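You operate a simulated robot arm through the tools that you are given. There is no shell and no other tool. Be economical: measure what you need, move in short steps, check, and stop when the job is done.

Carry out the task below with a simulated robot arm. There is one attempt and no reset: what you move stays moved.

JOB
Change the orange filter for the grey one and set the light panel to ev 7.
Fine: panel power key off and the hot lamp dark before you touch a filter; the orange filter goes into its own well; switch on, press the light meter key in its dock, turn the brightness dial and read again till it shows ev 7, five readings at most; leave colour dial and boost key alone.

It is judged by the outcome, as a careful person would: the job done as asked, and still so three seconds after it is handed in. It fails if anything else is knocked over, pushed out of place, dropped, spilled or broken.

ROBOT AND FRAMES
A 6-joint arm with a fingered hand, fixed in place. Base frame: the origin is at the foot of the arm, x ahead of it, y to its left, z up. Readings come in mm, rad, newtons and seconds.
With the tool pointing down near the work surface it reaches from about 300 to 820 mm from the base axis. Its first joint turns from -2.897 to 2.897 rad. Payload 4 kg.
The TCP is the grasp point between the finger pads, 26 mm short of the fingertips. In the tool frame z runs along the fingers and y along their closing line. Largest opening 132 mm; the body of the gripper starts 73 mm behind the TCP. The gripper is a hand of 5 fingers: y runs from the thumb to the fingers, the wrist lies at [0, 0, -239] in the tool frame, and closing takes about 1.5 s.
Orientation is that of the tool frame in the base frame, as a unit quaternion [x, y, z, w]. With the fingers straight down and closing along the base's y, the tool's x points along the base's -x, its y along +y and its z along -z.

CONTROLS
- The arm moves only by the tool move_arm. Its argument "targets" is a list of rows, each an object (a shift or turn left out is 0, a gripper value left out holds the last) with "angular": the turn, a rotation vector about the tool's x, y, z in units of 8 degrees (1.0 is 8 degrees), a list of three; "linear": the shift along the tool's x, y, z in units of 25 mm (1.0 is 25 mm), a list of three. In form: [{"angular": [wx, wy, wz], "linear": [x, y, z]}, ...]. A call has 1 to 10 rows; each row shifts and turns the commanded pose from where the row before left it, along the tool's axes as they then stand. "grip" is the opening, from 0 (shut) to 1 (fully open), set as the call begins (left out, the last holds). A call with a number of a shift or a turn outside -1 to 1 is refused whole. Each row takes 0.2 s and may step no farther than 50 mm and 0.15 rad from the row before; otherwise, or with a gripper value out of range, the whole call is refused. A pose out of reach is approached as far as the arm can. The call stops where the force on the tool passes 40 N (or 10 N more than at its start, if that is more) or the arm is blocked; 0.2 s more then pass. Each finger travels about 45 mm/s and halts on what it meets, pressing with about 32 N; the grip force reading is that of the motor and also rises with nothing between the fingers. The clock runs only during rows and for 0.2 s after the last one: add rows that do not move to give the fingers time. It gives the time, the measured TCP pose, the force on the tool (base axes), the opening and the grip force at its end, in the units of the frame above (readings bear some noise), with the torque about the TCP (base axes, N m) and any sound that the robot's microphone picked up.
- Cameras (640 x 400 px; columns grow to the right, rows downward): "scene" is fixed at [219.1, -650.5, 1581.1]; the picture's right is [0.81, -0.59, 0.00], its down [-0.35, -0.47, -0.81] and it looks along [0.48, 0.65, -0.59] (base axes); focal length 309 px, centre (320, 200). "wrist" rides on the gripper at [85, 2, -97] in the tool frame; the picture's right is [-0.02, 1.00, 0.00], its down [-0.75, -0.02, -0.66] and it looks along [-0.66, -0.01, 0.75] (tool axes); focal length 270 px, centre (320, 200). There is no depth. A picture from a camera that has moved, and an enlarged one, comes with that camera's place and axes in the base frame and with its lens.
- camera(camera): a new picture of that camera. No time passes.
- curl_fingers(finger1, finger2, finger3, finger4, thumb_bend): sets how far each is bent, from 0 (flat) to 1 (curled in); at 0.3 the hand is open as for a grip, at 0.7 the pads meet at the TCP. One left out holds its place. A second passes; each finger stops where it meets its share of the squeeze, and holds until it gets a number again. A gripper value or a shape takes the hand back. It gives what a move gives, with no picture; readings hold the bend of each and the force on the fingers (four entries, about 0 where the hand has none), thumb and palm.
- grasp_type(shape): the hand has 5 fingers and takes this shape, open, in about a second: jaw (thumb against the fingers, like two jaws); tri (thumb and two fingers); tip (a fingertip pinch); poke (one finger out to press); point (the index stretched); flat (the hand flat); cup (the hand cupped); fist (a fist). The gripper value then closes the fingers along that shape, each until it touches; the sizes above hold for jaw. It gives what a move gives, with no picture.
- inspect(camera, box): a new picture of the part [left, top, right, bottom] of that camera's present view, enlarged. No time passes.
- hand_in(): hands the job in; it is judged then, once.

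Work in short steps. Places have to be worked out from the pictures, the camera data and where the tool is seen: move nearer, look again, correct. Check each grasp and each placing, and mend what went wrong. You have 120 turns and 64 pictures in all, those below and enlarged ones among them. Open the gripper and draw the arm clear of the work before you hand the job in, unless the task says otherwise; then end with one line.

The tools are called after "Emit:" as a command line: name --argument value ..., lists and objects as JSON in quotes. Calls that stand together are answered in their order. move_arm: Moves the arm, as the interface text tells. Its arguments: {"type":"object","properties":{"targets":{"type":"array","items":{"type":"object","properties":{"angular":{"type":"array","items":{"type":"number"}},"linear":{"type":"array","items":{"type":"number"}}}}},"grip":{"type":"number"}},"required":["targets"]} The other tools are called the same way: grasp_type (shape) gives the hand a shape; curl_fingers (finger1, finger2, finger3, finger4, thumb_bend) moves the fingers one by one; camera (camera) takes a picture; inspect (camera, box) takes an enlarged picture of a part of a camera's view; hand_in () hands the job in.

At the start:

```text
t: 0.0
eef_pos: [441.1, 136.8, 1283.6]
tool_rot: [0.0, 1.0, 0.0, 0.0]
force: [-0.6, 0.1, -0.4]
ft_torque: [0.0, -0.02, -0.01]
finger_gap: 131.8
grip_force: 0.0
shape: jaw
bend: [0.3, 0.3, 0.3, 0.3, 0.3]
finger forces: [0.0, 0.1, 0.0, 0.0, 0.0, 0.1]
```

scene: 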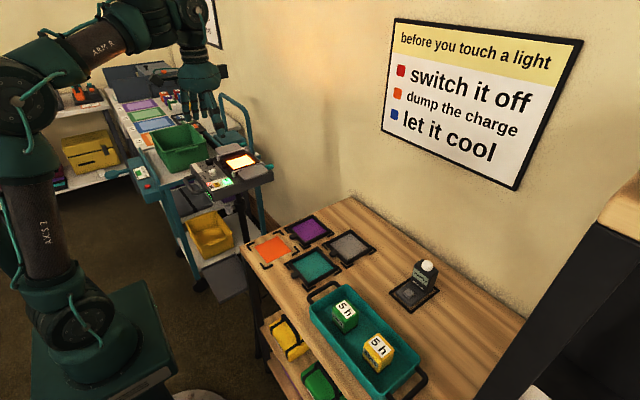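
wrist: 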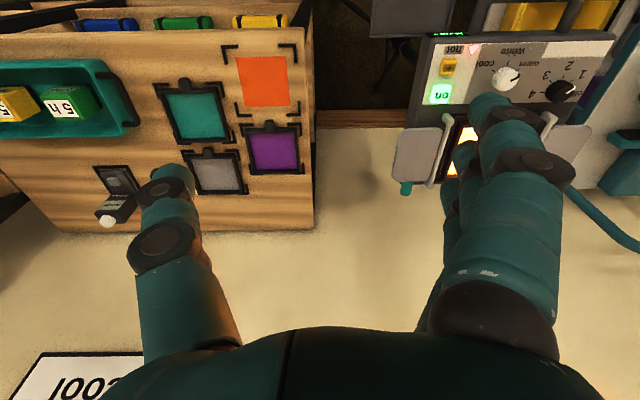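

I start by looking closely at the work area in both cameras, to read the panel and find the places.

Emit:
inspect --camera "scene" --box '[180, 130, 300, 205]'

Emit:
inspect --camera "wrist" --box '[380, 0, 640, 200]'

Emit:
inspect --camera "wrist" --box '[60, 20, 330, 240]'

Emit:
inspect --camera "scene" --box '[230, 190, 470, 340]'

```text
5.33 times, centred on (240, 168) of scene
camera zoom: at [219.1, -650.5, 1581.1], right [0.81, -0.59, 0.0], down [-0.35, -0.47, -0.81], along [0.48, 0.65, -0.59], focal length 1646 px, centre (747, 373)
```

zoom: 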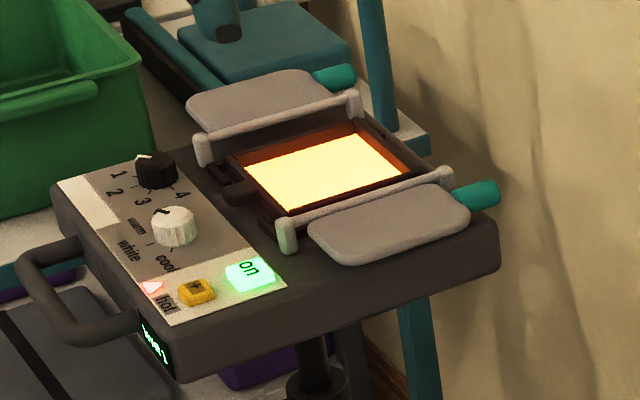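

```text
2.00 times, centred on (510, 100) of wrist
camera zoom: at [358.1, 139.8, 1380.8], right [0.02, 1.0, 0.0], down [0.75, -0.02, 0.66], along [0.66, -0.01, -0.75], focal length 541 px, centre (-60, 400)
```

zoom: 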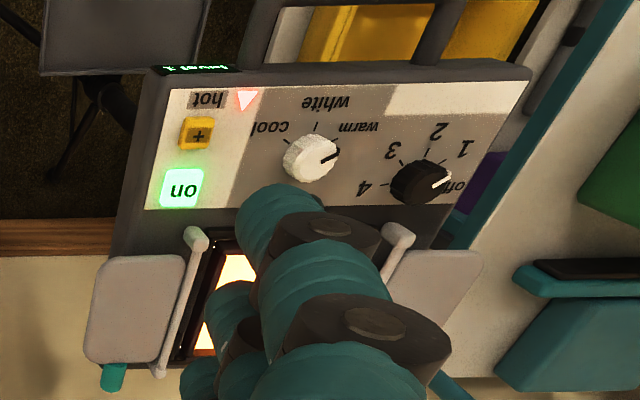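

```text
1.82 times, centred on (195, 130) of wrist
camera zoom: at [358.1, 139.8, 1380.8], right [0.02, 1.0, 0.0], down [0.75, -0.02, 0.66], along [0.66, -0.01, -0.75], focal length 491 px, centre (547, 327)
```

zoom: 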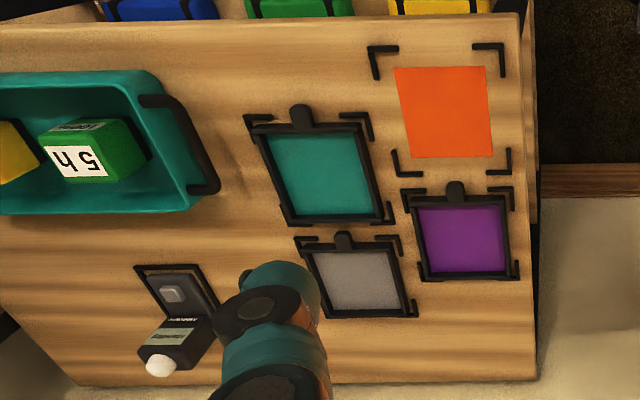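

```text
2.67 times, centred on (350, 265) of scene
camera zoom: at [219.1, -650.5, 1581.1], right [0.81, -0.59, 0.0], down [-0.35, -0.47, -0.81], along [0.48, 0.65, -0.59], focal length 823 px, centre (240, 27)
```

zoom: 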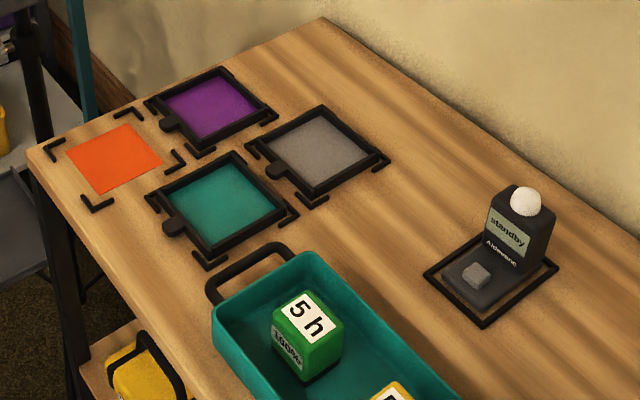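

The power key lies near (510, 321, 970), the panel window near (609, 419), the grey filter near (736, -114, 852) and the orange well near (527, 32, 845). I take the poke shape and look where the finger sits.

Emit:
grasp_type --shape "poke"

Emit:
camera --camera "wrist"

Emit:
inspect --camera "scene" --box '[140, 40, 280, 140]'

```text
t: 0.9
eef_pos: [441.6, 137.9, 1283.3]
tool_rot: [0.0, 1.0, 0.0, 0.0]
force: [0.0, -0.5, 0.5]
ft_torque: [0.01, 0.01, 0.05]
finger_gap: 0.0
grip_force: 0.0
shape: poke
bend: [1.0, 1.0, 1.0, 1.0, 0.47]
finger forces: [0.0, 0.0, 0.0, 0.0, 0.1, 0.1]
```

```text
57 pictures are left
camera wrist: at [358.1, 139.8, 1380.8], right [0.02, 1.0, 0.0], down [0.75, -0.02, 0.66], along [0.66, -0.01, -0.75], focal length 270 px, centre (320, 200)
```

wrist: 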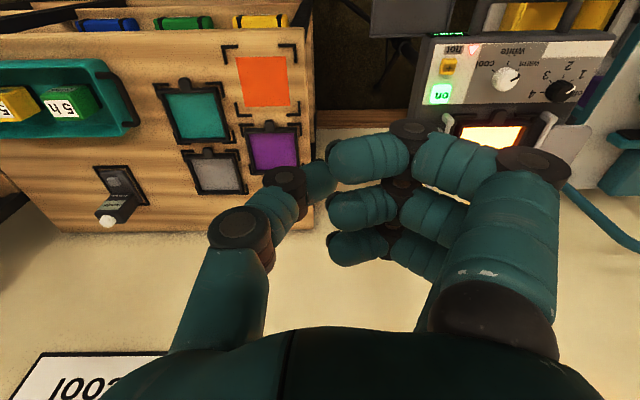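

```text
4.00 times, centred on (210, 90) of scene
camera zoom: at [219.1, -650.5, 1581.1], right [0.81, -0.59, 0.0], down [-0.35, -0.47, -0.81], along [0.48, 0.65, -0.59], focal length 1234 px, centre (760, 640)
```

zoom: 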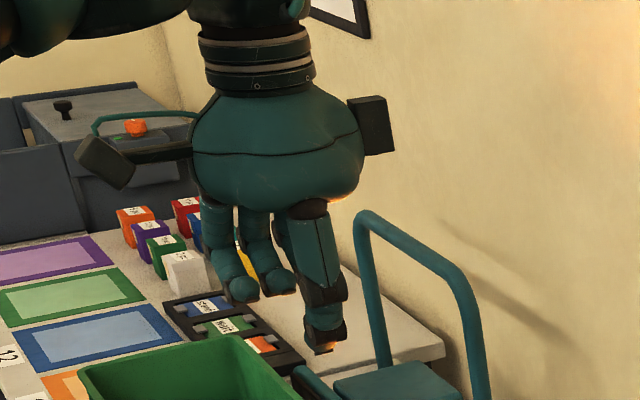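

Poke puts the thumb out; I try the point shape, which stretches the index.

Emit:
grasp_type --shape "point"

Emit:
camera --camera "wrist"

Emit:
inspect --camera "scene" --box '[140, 40, 280, 140]'

```text
t: 1.8
eef_pos: [440.7, 137.2, 1283.3]
tool_rot: [0.0, 1.0, -0.001, 0.0]
force: [0.2, -0.1, -0.5]
ft_torque: [-0.02, -0.01, 0.0]
finger_gap: 126.0
grip_force: 0.1
shape: point
bend: [0.28, 1.0, 1.0, 1.0, 0.55]
finger forces: [0.0, 0.0, 0.1, 0.0, 0.1, 0.1]
```

```text
55 pictures are left
camera wrist: at [358.1, 139.8, 1380.8], right [0.02, 1.0, 0.0], down [0.75, -0.02, 0.66], along [0.66, -0.01, -0.75], focal length 270 px, centre (320, 200)
```

wrist: 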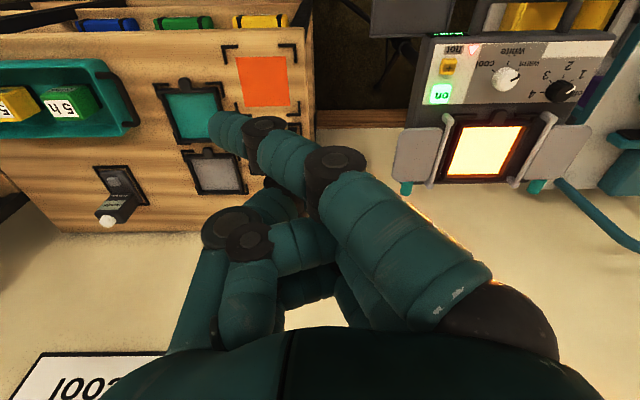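

```text
4.00 times, centred on (210, 90) of scene
camera zoom: at [219.1, -650.5, 1581.1], right [0.81, -0.59, 0.0], down [-0.35, -0.47, -0.81], along [0.48, 0.65, -0.59], focal length 1234 px, centre (760, 640)
```

zoom: 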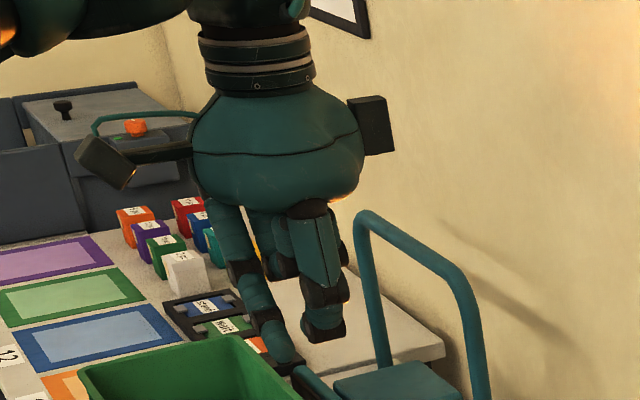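

The index tip comes to about (411, 98, 1273), but the thumb hangs as low. I stretch the index straight and fold the thumb for a cleaner poke.

Emit:
curl_fingers --finger1 0.1 --finger2 1 --finger3 1 --finger4 1 --thumb_bend 1

Emit:
camera --camera "wrist"

Emit:
inspect --camera "scene" --box '[140, 40, 280, 140]'

```text
t: 2.8
eef_pos: [440.9, 137.0, 1282.7]
tool_rot: [0.001, 1.0, 0.001, 0.0]
force: [0.4, 0.3, -1.0]
ft_torque: [0.01, -0.04, 0.03]
finger_gap: 69.5
grip_force: 0.0
shape: fingers
bend: [0.1, 1.0, 1.0, 1.0, 0.94]
finger forces: [0.0, 0.0, 0.0, 0.0, 0.1, 0.1]
```

```text
53 pictures are left
camera wrist: at [358.1, 139.8, 1380.8], right [0.02, 1.0, 0.0], down [0.75, -0.02, 0.66], along [0.66, -0.01, -0.75], focal length 270 px, centre (320, 200)
```

wrist: 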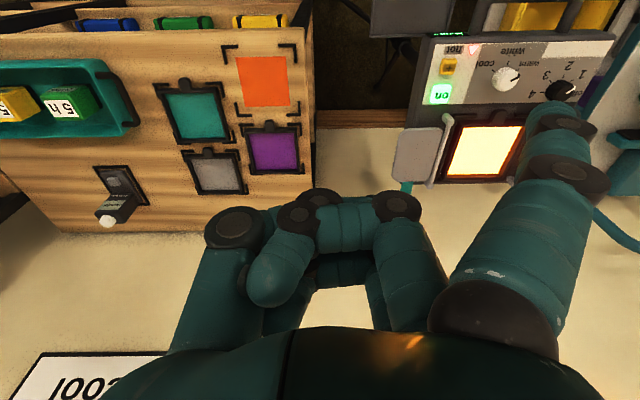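

```text
4.00 times, centred on (210, 90) of scene
camera zoom: at [219.1, -650.5, 1581.1], right [0.81, -0.59, 0.0], down [-0.35, -0.47, -0.81], along [0.48, 0.65, -0.59], focal length 1234 px, centre (760, 640)
```

zoom: 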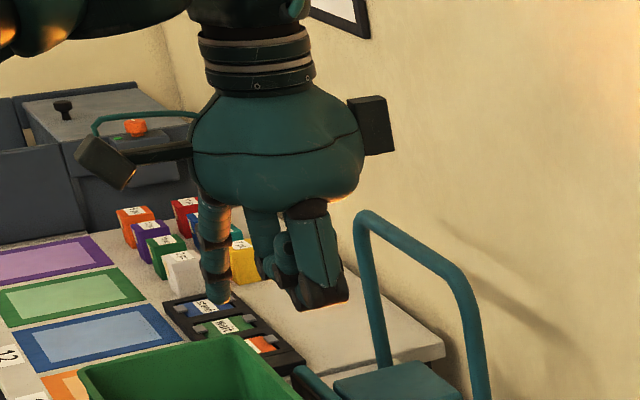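

The index tip now stands at about tool (30, 110, 18), with nothing else as low. I bring the tip above the power key, some 60 mm over it.

Emit:
move_arm --targets '[{"linear": [-0.396, 0.296, 0.94]}, {"linear": [-0.396, 0.296, 0.94]}, {"linear": [-0.396, 0.296, 0.94]}, {"linear": [-0.396, 0.296, 0.94]}, {"linear": [-0.396, 0.296, 0.94]}, {"linear": [-0.396, 0.296, 0.94]}, {"linear": [-0.396, 0.296, 0.94]}, {"linear": [-0.396, 0.296, 0.94]}, {"linear": [-0.396, 0.296, 0.94]}, {"linear": [-0.396, 0.296, 0.94]}]'

Emit:
camera --camera "wrist"

Emit:
inspect --camera "scene" --box '[170, 110, 310, 210]'

```text
t: 5.0
eef_pos: [539.5, 210.5, 1048.6]
tool_rot: [0.0, 1.0, 0.0, 0.0]
force: [0.0, -0.2, 0.0]
ft_torque: [0.0, 0.02, -0.01]
finger_gap: 69.6
grip_force: 0.0
shape: fingers
bend: [0.1, 1.0, 1.0, 1.0, 0.94]
finger forces: [0.1, 0.1, 0.0, 0.1, 0.0, 0.0]
```

```text
51 pictures are left
camera wrist: at [455.6, 213.3, 1145.5], right [0.02, 1.0, 0.0], down [0.75, -0.02, 0.66], along [0.66, -0.01, -0.75], focal length 270 px, centre (320, 200)
```

wrist: 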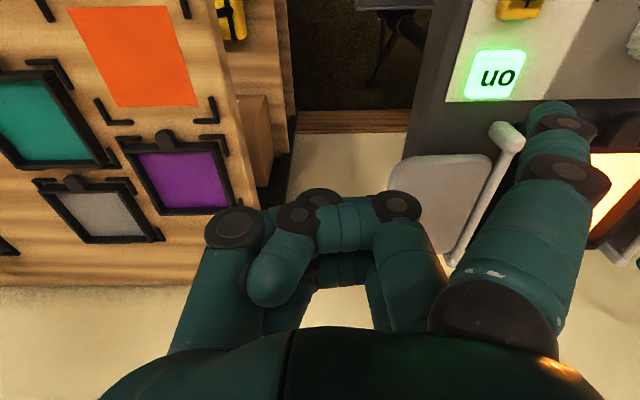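

```text
4.00 times, centred on (240, 160) of scene
camera zoom: at [219.1, -650.5, 1581.1], right [0.81, -0.59, 0.0], down [-0.35, -0.47, -0.81], along [0.48, 0.65, -0.59], focal length 1234 px, centre (640, 360)
```

zoom: 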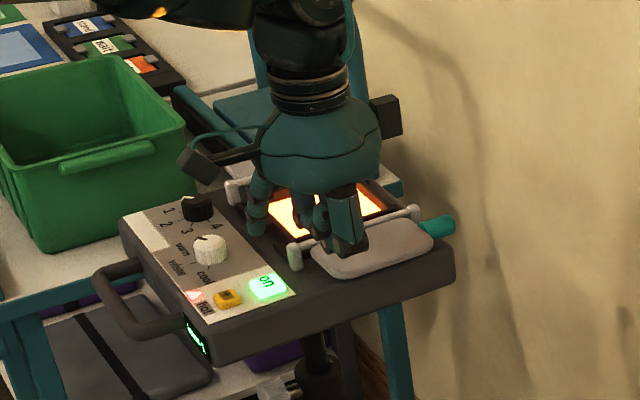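

Key refined to (511, 323, 968); the tip is about 62 mm above it and 3 mm short in y. I go down to some 12 mm above.

Emit:
move_arm --targets '[{"linear": [-0.04, 0.12, 0.5]}, {"linear": [0, 0, 0.5]}, {"linear": [0, 0, 0.5]}, {"linear": [0, 0, 0.5]}]'

Emit:
camera --camera "wrist"

Emit:
inspect --camera "scene" --box '[190, 130, 290, 200]'

```text
t: 6.0
eef_pos: [541.9, 214.0, 998.5]
tool_rot: [-0.001, 1.0, 0.0, 0.002]
force: [-0.1, -0.8, 0.3]
ft_torque: [0.0, 0.03, -0.01]
finger_gap: 69.9
grip_force: 0.1
shape: fingers
bend: [0.1, 1.0, 1.0, 1.0, 0.94]
finger forces: [0.0, 0.1, 0.0, 0.1, 0.0, 0.0]
```

```text
49 pictures are left
camera wrist: at [458.0, 216.4, 1096.2], right [0.02, 1.0, 0.0], down [0.75, -0.02, 0.66], along [0.66, -0.01, -0.75], focal length 270 px, centre (320, 200)
```

wrist: 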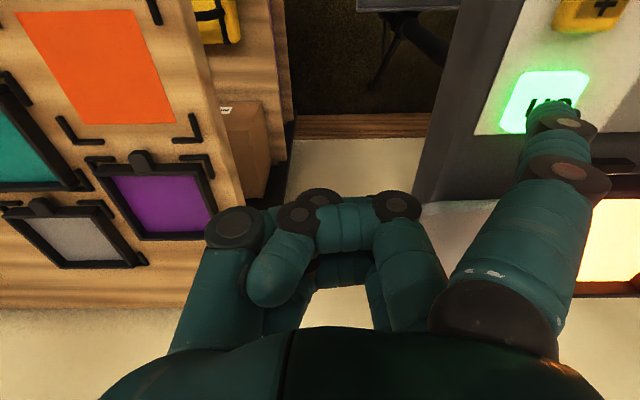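

```text
5.71 times, centred on (240, 165) of scene
camera zoom: at [219.1, -650.5, 1581.1], right [0.81, -0.59, 0.0], down [-0.35, -0.47, -0.81], along [0.48, 0.65, -0.59], focal length 1764 px, centre (777, 400)
```

zoom: 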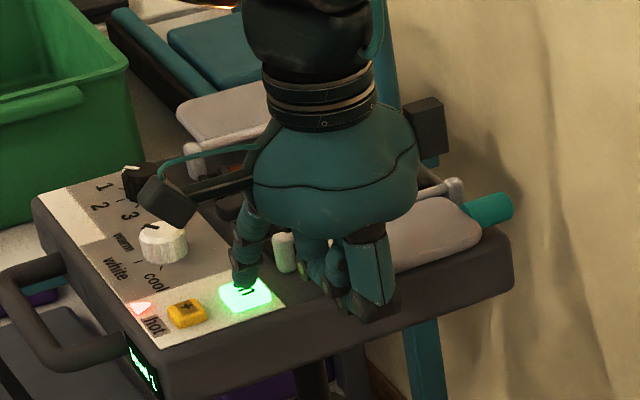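

The tip hovers right over the key. I press in small steps, watching force and sound.

Emit:
move_arm --targets '[{"linear": [0.08, -0.12, 0.16]}, {"linear": [0, 0, 0.16]}, {"linear": [0, 0, 0.12]}, {"linear": [0, 0, 0.12]}]'

Emit:
inspect --camera "scene" --box '[190, 130, 290, 200]'

```text
t: 7.0
eef_pos: [539.9, 210.6, 984.9]
tool_rot: [-0.001, 1.0, 0.001, 0.001]
force: [-1.3, -3.7, 7.4]
ft_torque: [0.68, 0.29, 0.31]
finger_gap: 70.9
grip_force: 4.2
shape: fingers
bend: [0.09, 1.0, 1.0, 1.0, 0.94]
finger forces: [7.5, 0.0, 0.0, 0.0, 0.0, 0.0]
heard: click
```

```text
5.71 times, centred on (240, 165) of scene
camera zoom: at [219.1, -650.5, 1581.1], right [0.81, -0.59, 0.0], down [-0.35, -0.47, -0.81], along [0.48, 0.65, -0.59], focal length 1764 px, centre (777, 400)
```

zoom: 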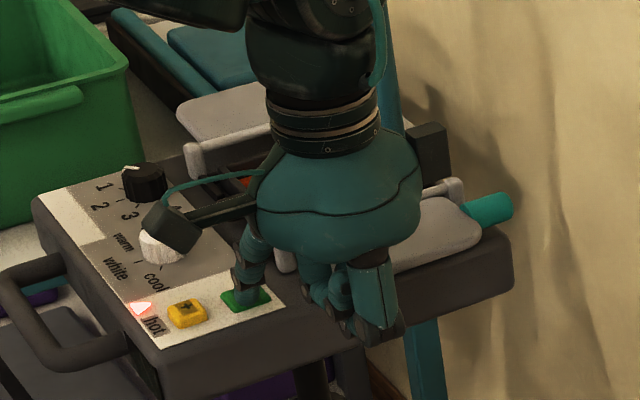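

A click, and the panel is dark: it is off, with the hot lamp still lit. I retract straight up and let it cool while I study the tab grasp.

Emit:
move_arm --targets '[{"linear": [0, 0, -0.8]}, {"linear": [0, 0, -0.8]}, {"linear": [0, 0, -0.8]}, {"linear": [0, 0, -0.8]}, {"linear": [0, 0, -0.8]}, {"linear": [0, 0, -0.8]}, {"linear": [0, 0, -0.8]}, {"linear": [0, 0, -0.8]}]'

Emit:
grasp_type --shape "tip"

Emit:
camera --camera "wrist"

Emit:
inspect --camera "scene" --box '[170, 110, 310, 210]'

```text
t: 8.8
eef_pos: [539.5, 210.5, 1143.8]
tool_rot: [-0.001, 1.0, 0.0, 0.0]
force: [-0.3, 0.2, -0.2]
ft_torque: [-0.02, -0.05, -0.02]
finger_gap: 70.1
grip_force: 0.1
shape: fingers
bend: [0.1, 1.0, 1.0, 1.0, 0.94]
finger forces: [0.1, 0.1, 0.0, 0.1, 0.0, 0.0]
```

```text
t: 9.7
eef_pos: [540.1, 212.2, 1143.7]
tool_rot: [0.0, 1.0, 0.0, -0.001]
force: [-0.2, -0.2, -0.6]
ft_torque: [-0.01, -0.03, 0.01]
finger_gap: 131.7
grip_force: 0.1
shape: tip
bend: [0.0, 0.3, 0.3, 0.0, 0.3]
finger forces: [0.0, 0.0, 0.0, 0.0, 0.1, 0.1]
```

```text
46 pictures are left
camera wrist: at [455.7, 213.4, 1241.1], right [0.02, 1.0, 0.0], down [0.75, -0.02, 0.66], along [0.66, -0.01, -0.75], focal length 270 px, centre (320, 200)
```

wrist: 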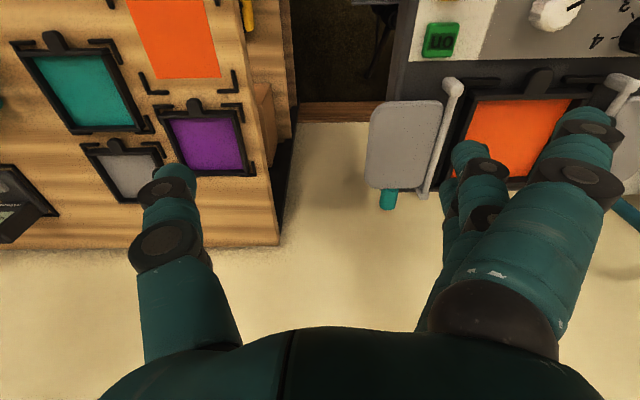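

```text
4.00 times, centred on (240, 160) of scene
camera zoom: at [219.1, -650.5, 1581.1], right [0.81, -0.59, 0.0], down [-0.35, -0.47, -0.81], along [0.48, 0.65, -0.59], focal length 1234 px, centre (640, 360)
```

zoom: 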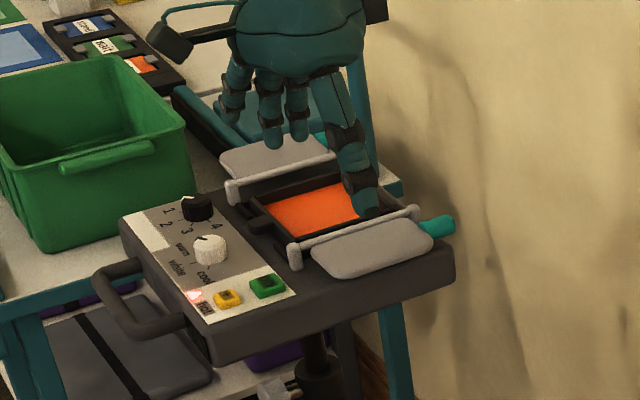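

The lamp is still lit. I zoom in on the tab of the orange filter and on the grey filter to judge their shapes and heights.

Emit:
inspect --camera "wrist" --box '[430, 50, 640, 180]'

Emit:
inspect --camera "scene" --box '[280, 205, 390, 290]'

Emit:
inspect --camera "scene" --box '[215, 145, 285, 185]'

```text
3.05 times, centred on (535, 115) of wrist
camera zoom: at [455.7, 213.4, 1241.1], right [0.02, 1.0, 0.0], down [0.75, -0.02, 0.66], along [0.66, -0.01, -0.75], focal length 824 px, centre (-335, 459)
```

zoom: 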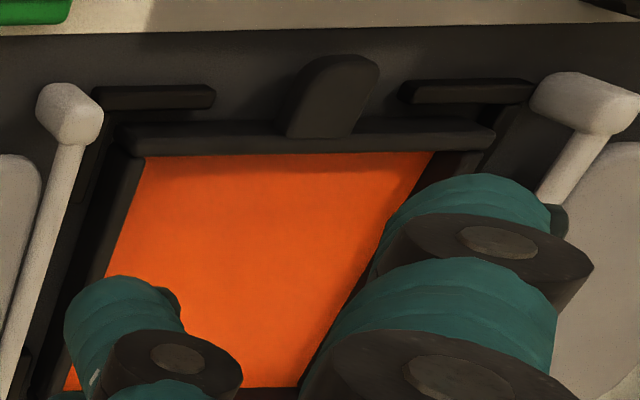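

```text
4.71 times, centred on (335, 248) of scene
camera zoom: at [219.1, -650.5, 1581.1], right [0.81, -0.59, 0.0], down [-0.35, -0.47, -0.81], along [0.48, 0.65, -0.59], focal length 1452 px, centre (249, -24)
```

zoom: 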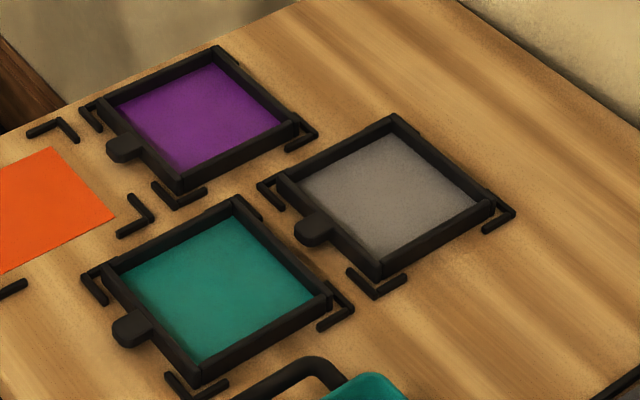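

```text
9.14 times, centred on (250, 165) of scene
camera zoom: at [219.1, -650.5, 1581.1], right [0.81, -0.59, 0.0], down [-0.35, -0.47, -0.81], along [0.48, 0.65, -0.59], focal length 2822 px, centre (960, 520)
```

zoom: 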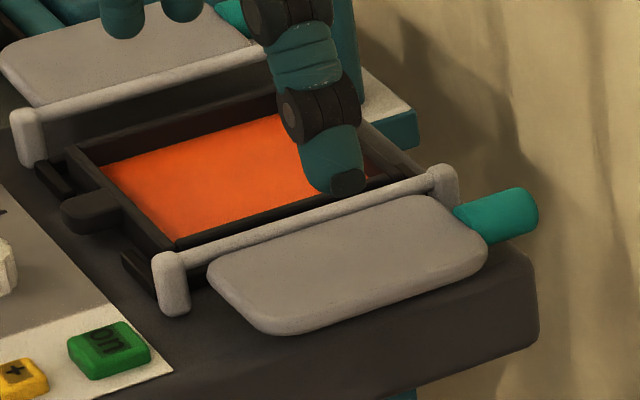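

The filters are shallow trays with a tab about 26 mm wide sticking out toward -x; the hot lamp is still lit. I test a pinch of fingers 2 and 3 with the thumb (1 and 4 folded) in free air to see where the pads meet.

Emit:
curl_fingers --finger1 1 --finger2 0.6 --finger3 0.6 --finger4 1 --thumb_bend 0.6

Emit:
camera --camera "wrist"

Emit:
inspect --camera "scene" --box '[170, 90, 310, 190]'

```text
t: 10.7
eef_pos: [539.6, 209.8, 1145.1]
tool_rot: [0.0, 1.0, 0.0, 0.0]
force: [-0.3, 0.1, 0.5]
ft_torque: [0.01, -0.01, 0.02]
finger_gap: 47.4
grip_force: 0.3
shape: fingers
bend: [1.0, 0.6, 0.6, 1.0, 0.6]
finger forces: [0.1, 0.1, 0.0, 0.0, 0.1, 0.0]
```

```text
41 pictures are left
camera wrist: at [455.7, 213.4, 1241.3], right [0.02, 1.0, 0.0], down [0.75, -0.02, 0.66], along [0.66, -0.01, -0.75], focal length 270 px, centre (320, 200)
```

wrist: 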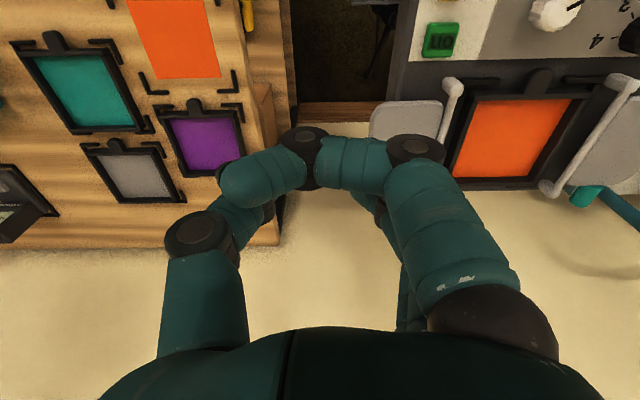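

```text
4.00 times, centred on (240, 140) of scene
camera zoom: at [219.1, -650.5, 1581.1], right [0.81, -0.59, 0.0], down [-0.35, -0.47, -0.81], along [0.48, 0.65, -0.59], focal length 1234 px, centre (640, 440)
```

zoom: 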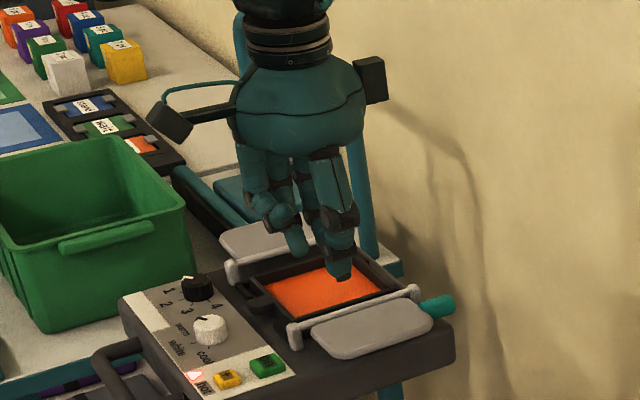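

Pads meet symmetrically, tips about 30 mm below the TCP at that opening. With the hand open the view between the fingers is clear, so I go to jaw shape above the orange tab (about 542, 419) to measure it well; no touching until the lamp is dark.

Emit:
grasp_type --shape "jaw"

Emit:
move_arm --targets '[{"linear": [0, 0.93, 0.25]}, {"linear": [0, 0.93, 0.25]}, {"linear": [0, 0.93, 0.25]}, {"linear": [0, 0.93, 0.25]}, {"linear": [0, 0.93, 0.25]}, {"linear": [0, 0.93, 0.25]}, {"linear": [0, 0.93, 0.25]}, {"linear": [0, 0.93, 0.25]}, {"linear": [0, 0.93, 0.25]}]'

Emit:
camera --camera "wrist"

Emit:
camera --camera "scene"

```text
t: 11.6
eef_pos: [540.5, 211.5, 1145.0]
tool_rot: [0.0, 1.0, 0.0, 0.0]
force: [-0.4, 0.4, 0.6]
ft_torque: [0.0, 0.0, 0.01]
finger_gap: 131.7
grip_force: 0.1
shape: jaw
bend: [0.3, 0.3, 0.3, 0.3, 0.3]
finger forces: [0.0, 0.0, 0.1, 0.0, 0.0, 0.1]
```

```text
t: 13.6
eef_pos: [535.8, 420.7, 1089.3]
tool_rot: [0.0, 1.0, 0.0, 0.001]
force: [0.2, 1.4, 0.7]
ft_torque: [-0.02, 0.01, -0.03]
finger_gap: 131.8
grip_force: 0.0
shape: jaw
bend: [0.3, 0.3, 0.3, 0.3, 0.3]
finger forces: [0.0, 0.1, 0.0, 0.1, 0.1, 0.0]
```

```text
39 pictures are left
camera wrist: at [452.4, 423.1, 1187.6], right [0.02, 1.0, 0.0], down [0.75, -0.02, 0.66], along [0.66, -0.01, -0.75], focal length 270 px, centre (320, 200)
```

wrist: 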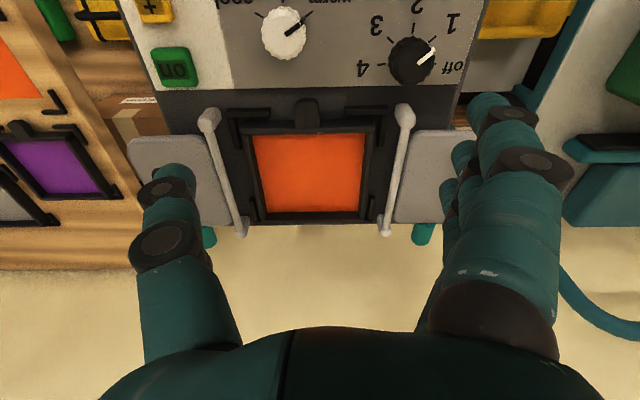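

```text
38 pictures are left
```

scene: 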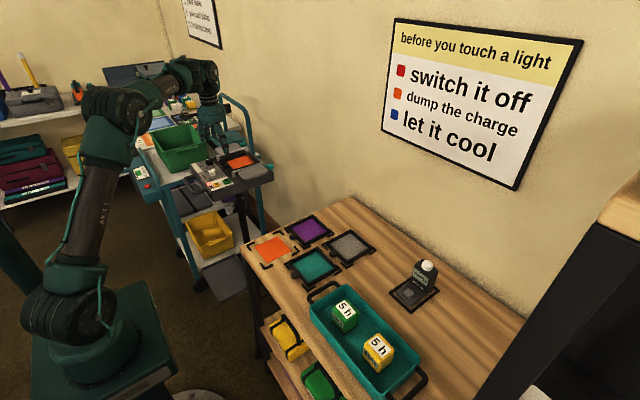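

Now the tab shows at about (545, 411). I zoom in for precise edges and check the hot lamp in the scene view.

Emit:
inspect --camera "wrist" --box '[200, 70, 420, 240]'

Emit:
inspect --camera "scene" --box '[180, 120, 290, 200]'

```text
2.35 times, centred on (310, 155) of wrist
camera zoom: at [452.4, 423.1, 1187.6], right [0.02, 1.0, 0.0], down [0.75, -0.02, 0.66], along [0.66, -0.01, -0.75], focal length 636 px, centre (344, 306)
```

zoom: 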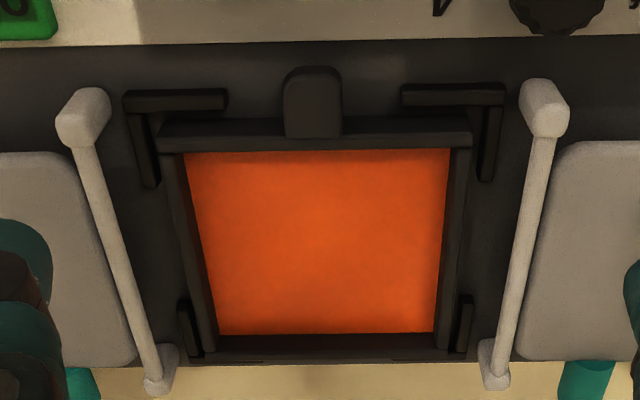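

```text
5.00 times, centred on (235, 160) of scene
camera zoom: at [219.1, -650.5, 1581.1], right [0.81, -0.59, 0.0], down [-0.35, -0.47, -0.81], along [0.48, 0.65, -0.59], focal length 1543 px, centre (745, 400)
```

zoom: 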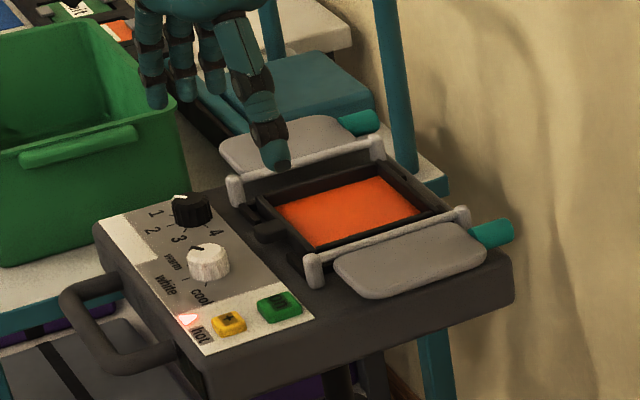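

The hot lamp is still lit, so I wait. Meanwhile I set the pinch pose (fingers 1 and 4 folded), well above the panel. The tab is about 20 x 20 mm, x 534-553, y 412, top near z 975.

Emit:
curl_fingers --finger1 1 --finger2 0.52 --finger3 0.52 --finger4 1 --thumb_bend 0.52

Emit:
move_arm --targets '[{"linear": [0.1, -0.35, 0]}, {}, {}, {}, {}, {}, {}, {}, {}, {}]'

Emit:
move_arm --targets '[{}, {}, {}, {}, {}, {}, {}, {}, {}, {}]'

Emit:
inspect --camera "scene" --box '[180, 120, 290, 200]'

Emit:
camera --camera "wrist"

```text
t: 14.6
eef_pos: [536.1, 420.8, 1089.8]
tool_rot: [0.001, 1.0, 0.0, 0.0]
force: [0.1, 0.4, 0.5]
ft_torque: [-0.01, 0.0, 0.0]
finger_gap: 51.6
grip_force: 0.1
shape: fingers
bend: [1.0, 0.52, 0.52, 1.0, 0.52]
finger forces: [0.0, 0.0, 0.0, 0.1, 0.0, 0.0]
```

```text
t: 16.8
eef_pos: [536.1, 411.6, 1090.4]
tool_rot: [0.0, 1.0, 0.0, 0.001]
force: [1.0, -0.3, 0.8]
ft_torque: [0.0, 0.01, 0.0]
finger_gap: 51.4
grip_force: 0.1
shape: fingers
bend: [1.0, 0.52, 0.52, 1.0, 0.52]
finger forces: [0.0, 0.0, 0.1, 0.0, 0.0, 0.0]
```

```text
t: 19.0
eef_pos: [534.0, 412.1, 1089.8]
tool_rot: [0.0, 1.0, 0.001, 0.001]
force: [-0.6, -0.6, -0.2]
ft_torque: [0.02, 0.01, 0.03]
finger_gap: 51.7
grip_force: 0.2
shape: fingers
bend: [1.0, 0.52, 0.52, 1.0, 0.52]
finger forces: [0.1, 0.1, 0.0, 0.0, 0.0, 0.1]
```

```text
5.00 times, centred on (235, 160) of scene
camera zoom: at [219.1, -650.5, 1581.1], right [0.81, -0.59, 0.0], down [-0.35, -0.47, -0.81], along [0.48, 0.65, -0.59], focal length 1543 px, centre (745, 400)
```

zoom: 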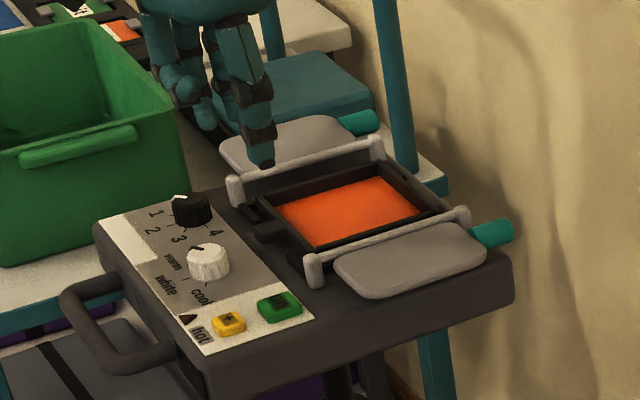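

```text
34 pictures are left
camera wrist: at [450.7, 414.4, 1188.1], right [0.02, 1.0, 0.0], down [0.75, -0.02, 0.66], along [0.66, -0.01, -0.75], focal length 270 px, centre (320, 200)
```

wrist: 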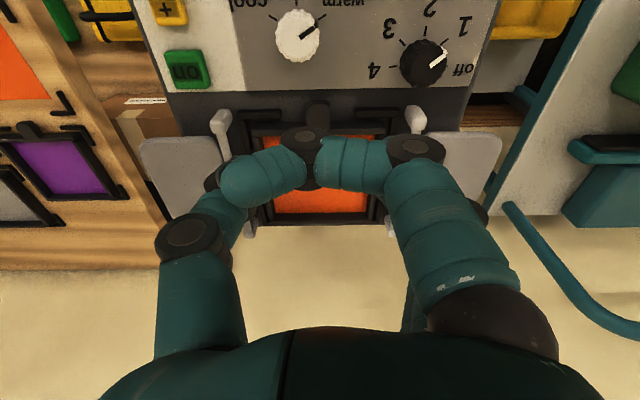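

The hot lamp is dark now (key off). I lower the pinch to just above the tab, TCP z about 1013, and look.

Emit:
move_arm --targets '[{"linear": [0, 0, 0.8]}, {"linear": [0, 0, 0.8]}, {"linear": [0, 0, 0.8]}, {"linear": [0, 0, 0.7]}]'

Emit:
inspect --camera "scene" --box '[215, 140, 285, 185]'

Emit:
camera --camera "wrist"

```text
t: 20.0
eef_pos: [537.5, 411.2, 1017.7]
tool_rot: [-0.001, 1.0, 0.003, 0.004]
force: [-4.9, -1.1, 40.0]
ft_torque: [1.62, -0.45, 0.21]
finger_gap: 51.5
grip_force: 20.2
shape: fingers
bend: [1.0, 0.52, 0.61, 1.0, 0.52]
finger forces: [0.0, 0.0, 40.6, 0.0, 0.1, 0.1]
```

```text
8.89 times, centred on (250, 162) of scene
camera zoom: at [219.1, -650.5, 1581.1], right [0.81, -0.59, 0.0], down [-0.35, -0.47, -0.81], along [0.48, 0.65, -0.59], focal length 2743 px, centre (942, 533)
```

zoom: 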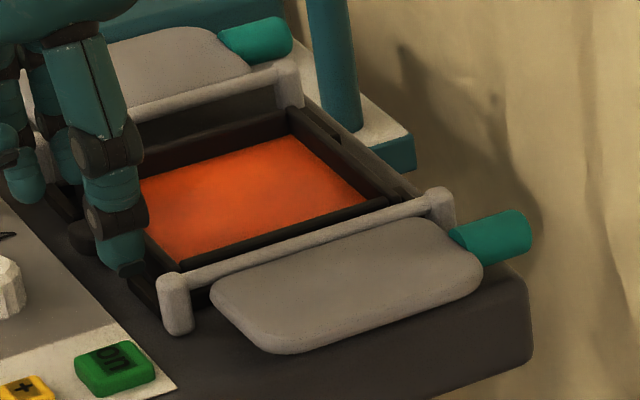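

```text
32 pictures are left
camera wrist: at [452.7, 413.5, 1113.9], right [0.02, 1.0, 0.01], down [0.75, -0.02, 0.67], along [0.67, -0.01, -0.75], focal length 270 px, centre (320, 200)
```

wrist: 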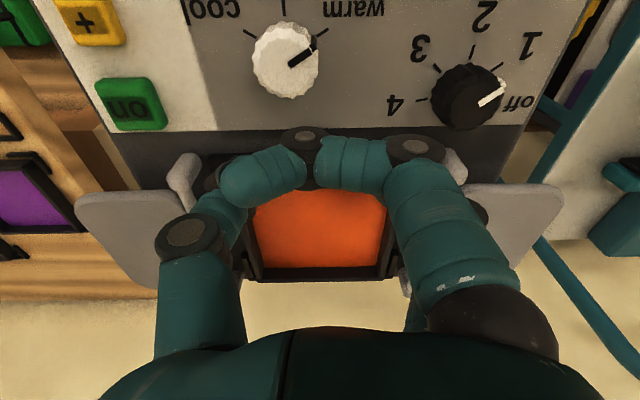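

Finger 3 pressed on a corner bracket beside the tab (about ±30 mm from it). Nothing has shifted. I rise 45 mm and narrow the opening so that the fingers fit between the brackets.

Emit:
move_arm --targets '[{"linear": [0, 0, -0.9]}, {"linear": [0, 0, -0.9]}]'

Emit:
curl_fingers --finger2 0.64 --finger3 0.64 --thumb_bend 0.64

Emit:
inspect --camera "scene" --box '[205, 125, 285, 180]'

Emit:
inspect --camera "wrist" --box '[180, 80, 460, 250]'

```text
t: 20.6
eef_pos: [538.3, 411.5, 1055.5]
tool_rot: [0.0, 1.0, -0.001, 0.0]
force: [-0.3, 0.7, -0.2]
ft_torque: [-0.02, 0.0, 0.0]
finger_gap: 51.3
grip_force: 0.1
shape: fingers
bend: [1.0, 0.52, 0.52, 1.0, 0.52]
finger forces: [0.1, 0.0, 0.0, 0.0, 0.0, 0.0]
```

```text
t: 21.6
eef_pos: [537.3, 411.4, 1056.4]
tool_rot: [0.0, 1.0, 0.0, 0.0]
force: [-0.2, -0.2, 0.1]
ft_torque: [-0.03, 0.02, 0.02]
finger_gap: 46.2
grip_force: 0.0
shape: fingers
bend: [1.0, 0.64, 0.64, 1.0, 0.64]
finger forces: [0.0, 0.0, 0.0, 0.0, 0.1, 0.0]
```

```text
7.27 times, centred on (245, 152) of scene
camera zoom: at [219.1, -650.5, 1581.1], right [0.81, -0.59, 0.0], down [-0.35, -0.47, -0.81], along [0.48, 0.65, -0.59], focal length 2244 px, centre (866, 546)
```

zoom: 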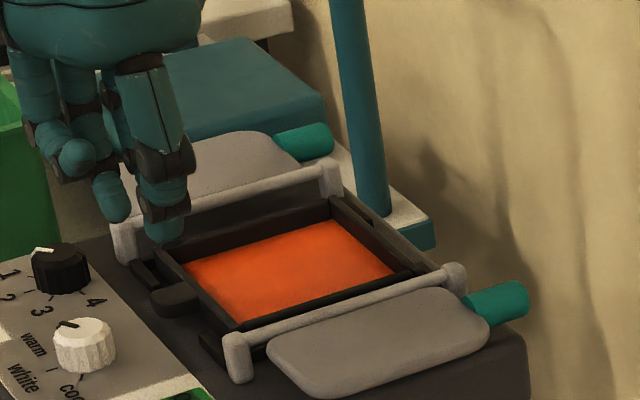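

```text
2.29 times, centred on (320, 165) of wrist
camera zoom: at [453.7, 414.0, 1153.1], right [0.02, 1.0, 0.0], down [0.75, -0.02, 0.66], along [0.66, -0.01, -0.75], focal length 618 px, centre (320, 280)
```

zoom: 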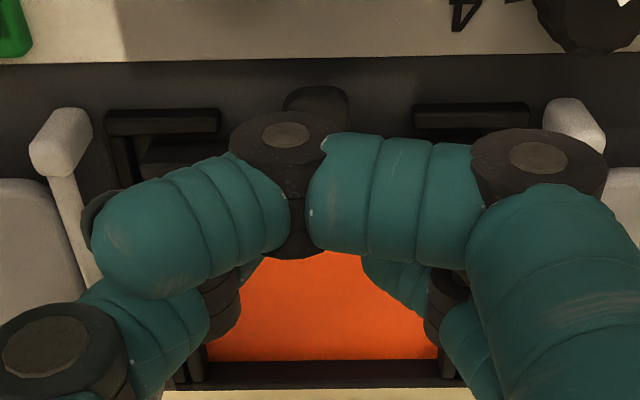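

The tips now stand at about ±20 mm, fitting between tab and brackets. I shift 5 mm outward, 1 mm in y, and descend gently to the tab's height.

Emit:
move_arm --targets '[{"linear": [0.2, 0.04, 0.4]}, {"linear": [0, 0, 0.5]}, {"linear": [0, 0, 0.4]}, {"linear": [0, 0, 0.3]}, {"linear": [0, 0, 0.2]}]'

Emit:
inspect --camera "scene" --box '[205, 130, 275, 180]'

```text
t: 22.8
eef_pos: [531.8, 412.9, 1010.3]
tool_rot: [0.0, 1.0, 0.0, -0.001]
force: [0.5, -0.3, 0.7]
ft_torque: [0.0, 0.0, 0.02]
finger_gap: 46.0
grip_force: 0.5
shape: fingers
bend: [1.0, 0.64, 0.64, 1.0, 0.64]
finger forces: [0.0, 0.0, 0.4, 0.0, 0.3, 0.0]
```

```text
8.00 times, centred on (240, 155) of scene
camera zoom: at [219.1, -650.5, 1581.1], right [0.81, -0.59, 0.0], down [-0.35, -0.47, -0.81], along [0.48, 0.65, -0.59], focal length 2469 px, centre (960, 560)
```

zoom: 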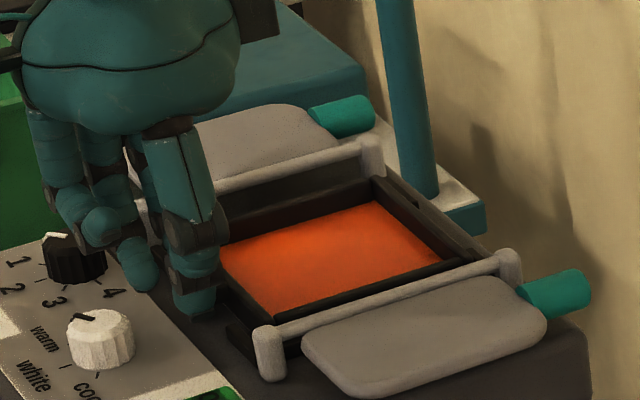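

Light touches on finger 3 and thumb: they straddle the tab. I go 5 mm lower and close the pinch.

Emit:
move_arm --targets '[{"linear": [0, 0, 0.12]}, {"linear": [0, 0, 0.1]}]'

Emit:
curl_fingers --finger2 0.78 --finger3 0.78 --thumb_bend 0.78

Emit:
inspect --camera "scene" --box '[205, 130, 275, 180]'

```text
t: 23.4
eef_pos: [534.2, 412.3, 1004.4]
tool_rot: [-0.001, 1.0, -0.001, 0.0]
force: [0.1, 0.3, 0.5]
ft_torque: [-0.05, 0.0, 0.0]
finger_gap: 46.3
grip_force: 0.3
shape: fingers
bend: [1.0, 0.64, 0.64, 1.0, 0.64]
finger forces: [0.0, 0.1, 0.1, 0.0, 0.1, 0.1]
```

```text
t: 24.4
eef_pos: [533.0, 412.1, 1004.4]
tool_rot: [0.001, 1.0, 0.0, 0.0]
force: [-1.5, -0.4, 0.5]
ft_torque: [0.02, -0.03, 0.02]
finger_gap: 44.0
grip_force: 13.3
shape: fingers
bend: [1.0, 0.77, 0.69, 1.0, 0.7]
finger forces: [0.1, 0.0, 11.5, 0.0, 14.1, 0.0]
```

```text
8.00 times, centred on (240, 155) of scene
camera zoom: at [219.1, -650.5, 1581.1], right [0.81, -0.59, 0.0], down [-0.35, -0.47, -0.81], along [0.48, 0.65, -0.59], focal length 2469 px, centre (960, 560)
```

zoom: 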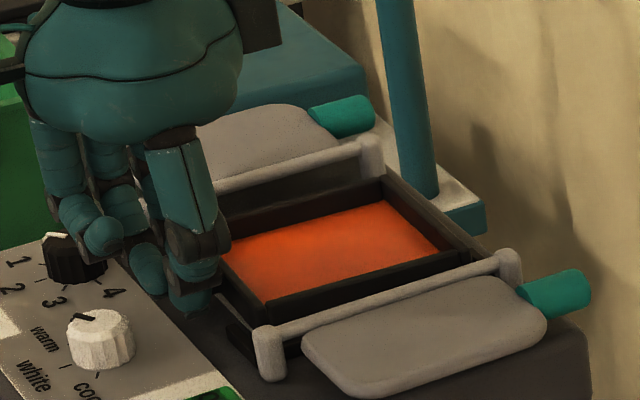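

Finger 3 and thumb hold the tab at about 12–14 N. I lift 25 mm slowly and check.

Emit:
move_arm --targets '[{"linear": [0, 0, -0.2]}, {"linear": [0, 0, -0.2]}, {"linear": [0, 0, -0.3]}, {"linear": [0, 0, -0.3]}]'

Emit:
inspect --camera "scene" --box '[205, 130, 275, 180]'

```text
t: 25.4
eef_pos: [532.7, 411.4, 1032.7]
tool_rot: [0.0, 1.0, -0.001, 0.001]
force: [-0.1, 0.8, -1.3]
ft_torque: [-0.01, 0.02, -0.01]
finger_gap: 43.4
grip_force: 12.2
shape: fingers
bend: [1.0, 0.77, 0.69, 1.0, 0.71]
finger forces: [0.0, 0.1, 11.6, 0.1, 13.9, 0.0]
```

```text
8.00 times, centred on (240, 155) of scene
camera zoom: at [219.1, -650.5, 1581.1], right [0.81, -0.59, 0.0], down [-0.35, -0.47, -0.81], along [0.48, 0.65, -0.59], focal length 2469 px, centre (960, 560)
```

zoom: 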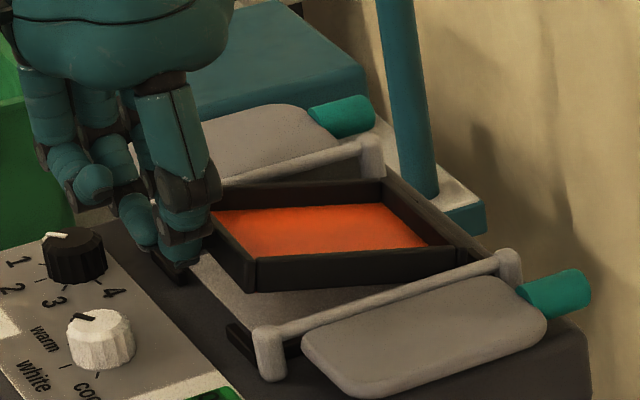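

The front is up, the far edge droops a bit. I raise further and see if it hangs steady.

Emit:
move_arm --targets '[{"linear": [0, 0, -0.4]}, {"linear": [0, 0, -0.4]}, {"linear": [0, 0, -0.6]}, {"linear": [0, 0, -0.8]}, {"linear": [0, 0, -0.8]}]'

Emit:
inspect --camera "scene" --box '[195, 110, 285, 180]'

Emit:
camera --camera "wrist"

```text
t: 26.6
eef_pos: [532.4, 413.0, 1105.7]
tool_rot: [0.001, 1.0, 0.0, 0.0]
force: [0.6, 0.3, -1.1]
ft_torque: [0.0, 0.04, 0.03]
finger_gap: 43.6
grip_force: 12.6
shape: fingers
bend: [1.0, 0.77, 0.69, 1.0, 0.71]
finger forces: [0.1, 0.0, 11.4, 0.0, 14.1, 0.0]
```

```text
5.71 times, centred on (240, 145) of scene
camera zoom: at [219.1, -650.5, 1581.1], right [0.81, -0.59, 0.0], down [-0.35, -0.47, -0.81], along [0.48, 0.65, -0.59], focal length 1764 px, centre (777, 514)
```

zoom: 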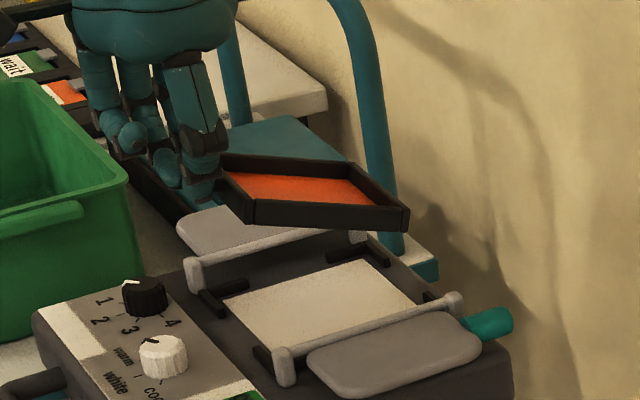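

```text
25 pictures are left
camera wrist: at [448.9, 414.4, 1202.9], right [0.02, 1.0, 0.0], down [0.75, -0.02, 0.66], along [0.66, -0.01, -0.75], focal length 270 px, centre (320, 200)
```

wrist: 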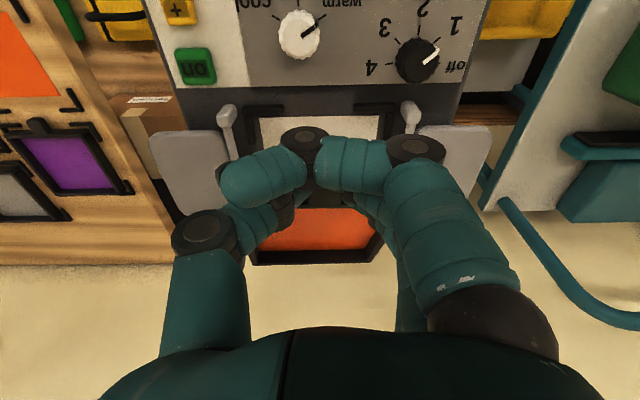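

The orange filter is firmly held but droops about 18°. I carry it over toward its well at this height, then tilt the hand to level it.

Emit:
move_arm --targets '[{"linear": [0.1, -0.5, 0]}, {"linear": [0.225, -0.95, 0]}, {"linear": [0.225, -0.95, 0]}, {"linear": [0.225, -0.95, 0]}, {"linear": [0.225, -0.95, 0]}, {"linear": [0.225, -0.95, 0]}, {"linear": [0.225, -0.95, 0]}, {"linear": [0.225, -0.95, 0]}, {"linear": [0.225, -0.95, 0]}]'

Emit:
move_arm --targets '[{"linear": [0.225, -0.95, 0]}, {"linear": [0.225, -0.95, 0]}, {"linear": [0.225, -0.95, 0]}, {"linear": [0.225, -0.95, 0]}, {"linear": [0.225, -0.95, 0]}, {"linear": [0.225, -0.95, 0]}, {"linear": [0.225, -0.95, 0]}, {"linear": [0.1, -0.5, 0]}]'

Emit:
move_arm --targets '[{"angular": [0, -0.5, 0]}, {"angular": [0, -0.6, 0]}, {"angular": [0, -0.6, 0]}, {"angular": [0, -0.5, 0]}, {}]'

Emit:
inspect --camera "scene" --box '[180, 120, 360, 300]'

Emit:
camera --camera "wrist"

```text
t: 28.6
eef_pos: [484.7, 209.2, 1105.0]
tool_rot: [0.0, 1.0, 0.0, 0.0]
force: [-1.3, 0.3, -1.2]
ft_torque: [0.0, 0.04, 0.01]
finger_gap: 43.9
grip_force: 12.4
shape: fingers
bend: [1.0, 0.77, 0.69, 1.0, 0.71]
finger forces: [0.0, 0.0, 11.2, 0.1, 13.9, 0.0]
```

```text
t: 30.4
eef_pos: [442.1, 30.0, 1105.8]
tool_rot: [0.001, 1.0, -0.001, 0.001]
force: [0.2, 0.4, -1.4]
ft_torque: [0.04, 0.01, 0.0]
finger_gap: 43.4
grip_force: 12.6
shape: fingers
bend: [1.0, 0.77, 0.69, 1.0, 0.71]
finger forces: [0.0, 0.2, 11.1, 0.1, 13.7, 0.0]
```

```text
t: 31.6
eef_pos: [443.3, 30.6, 1105.6]
tool_rot: [0.0, 0.988, -0.001, 0.154]
force: [0.2, -0.1, -1.7]
ft_torque: [0.03, 0.06, -0.02]
finger_gap: 43.4
grip_force: 12.6
shape: fingers
bend: [1.0, 0.77, 0.69, 1.0, 0.71]
finger forces: [0.0, 0.0, 11.1, 0.1, 13.9, 0.2]
```

```text
2.22 times, centred on (270, 210) of scene
camera zoom: at [219.1, -650.5, 1581.1], right [0.81, -0.59, 0.0], down [-0.35, -0.47, -0.81], along [0.48, 0.65, -0.59], focal length 686 px, centre (431, 178)
```

zoom: 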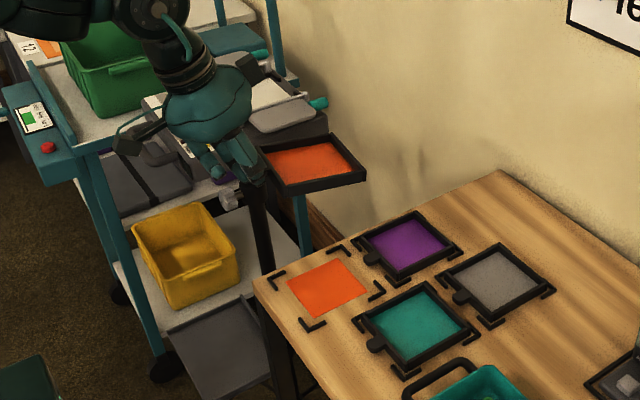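

```text
23 pictures are left
camera wrist: at [334.4, 33.1, 1172.7], right [0.02, 1.0, 0.01], down [0.52, -0.01, 0.86], along [0.86, -0.01, -0.52], focal length 270 px, centre (320, 200)
```

wrist: 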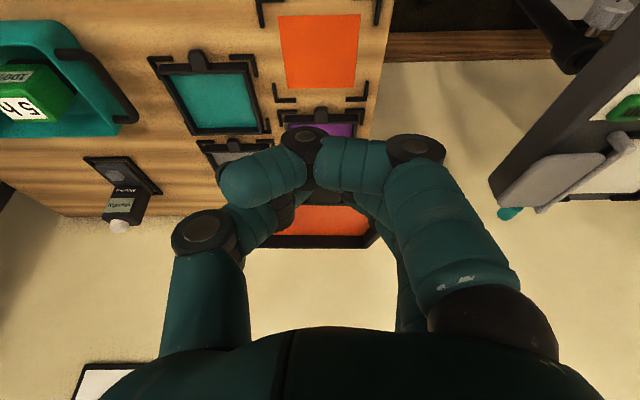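

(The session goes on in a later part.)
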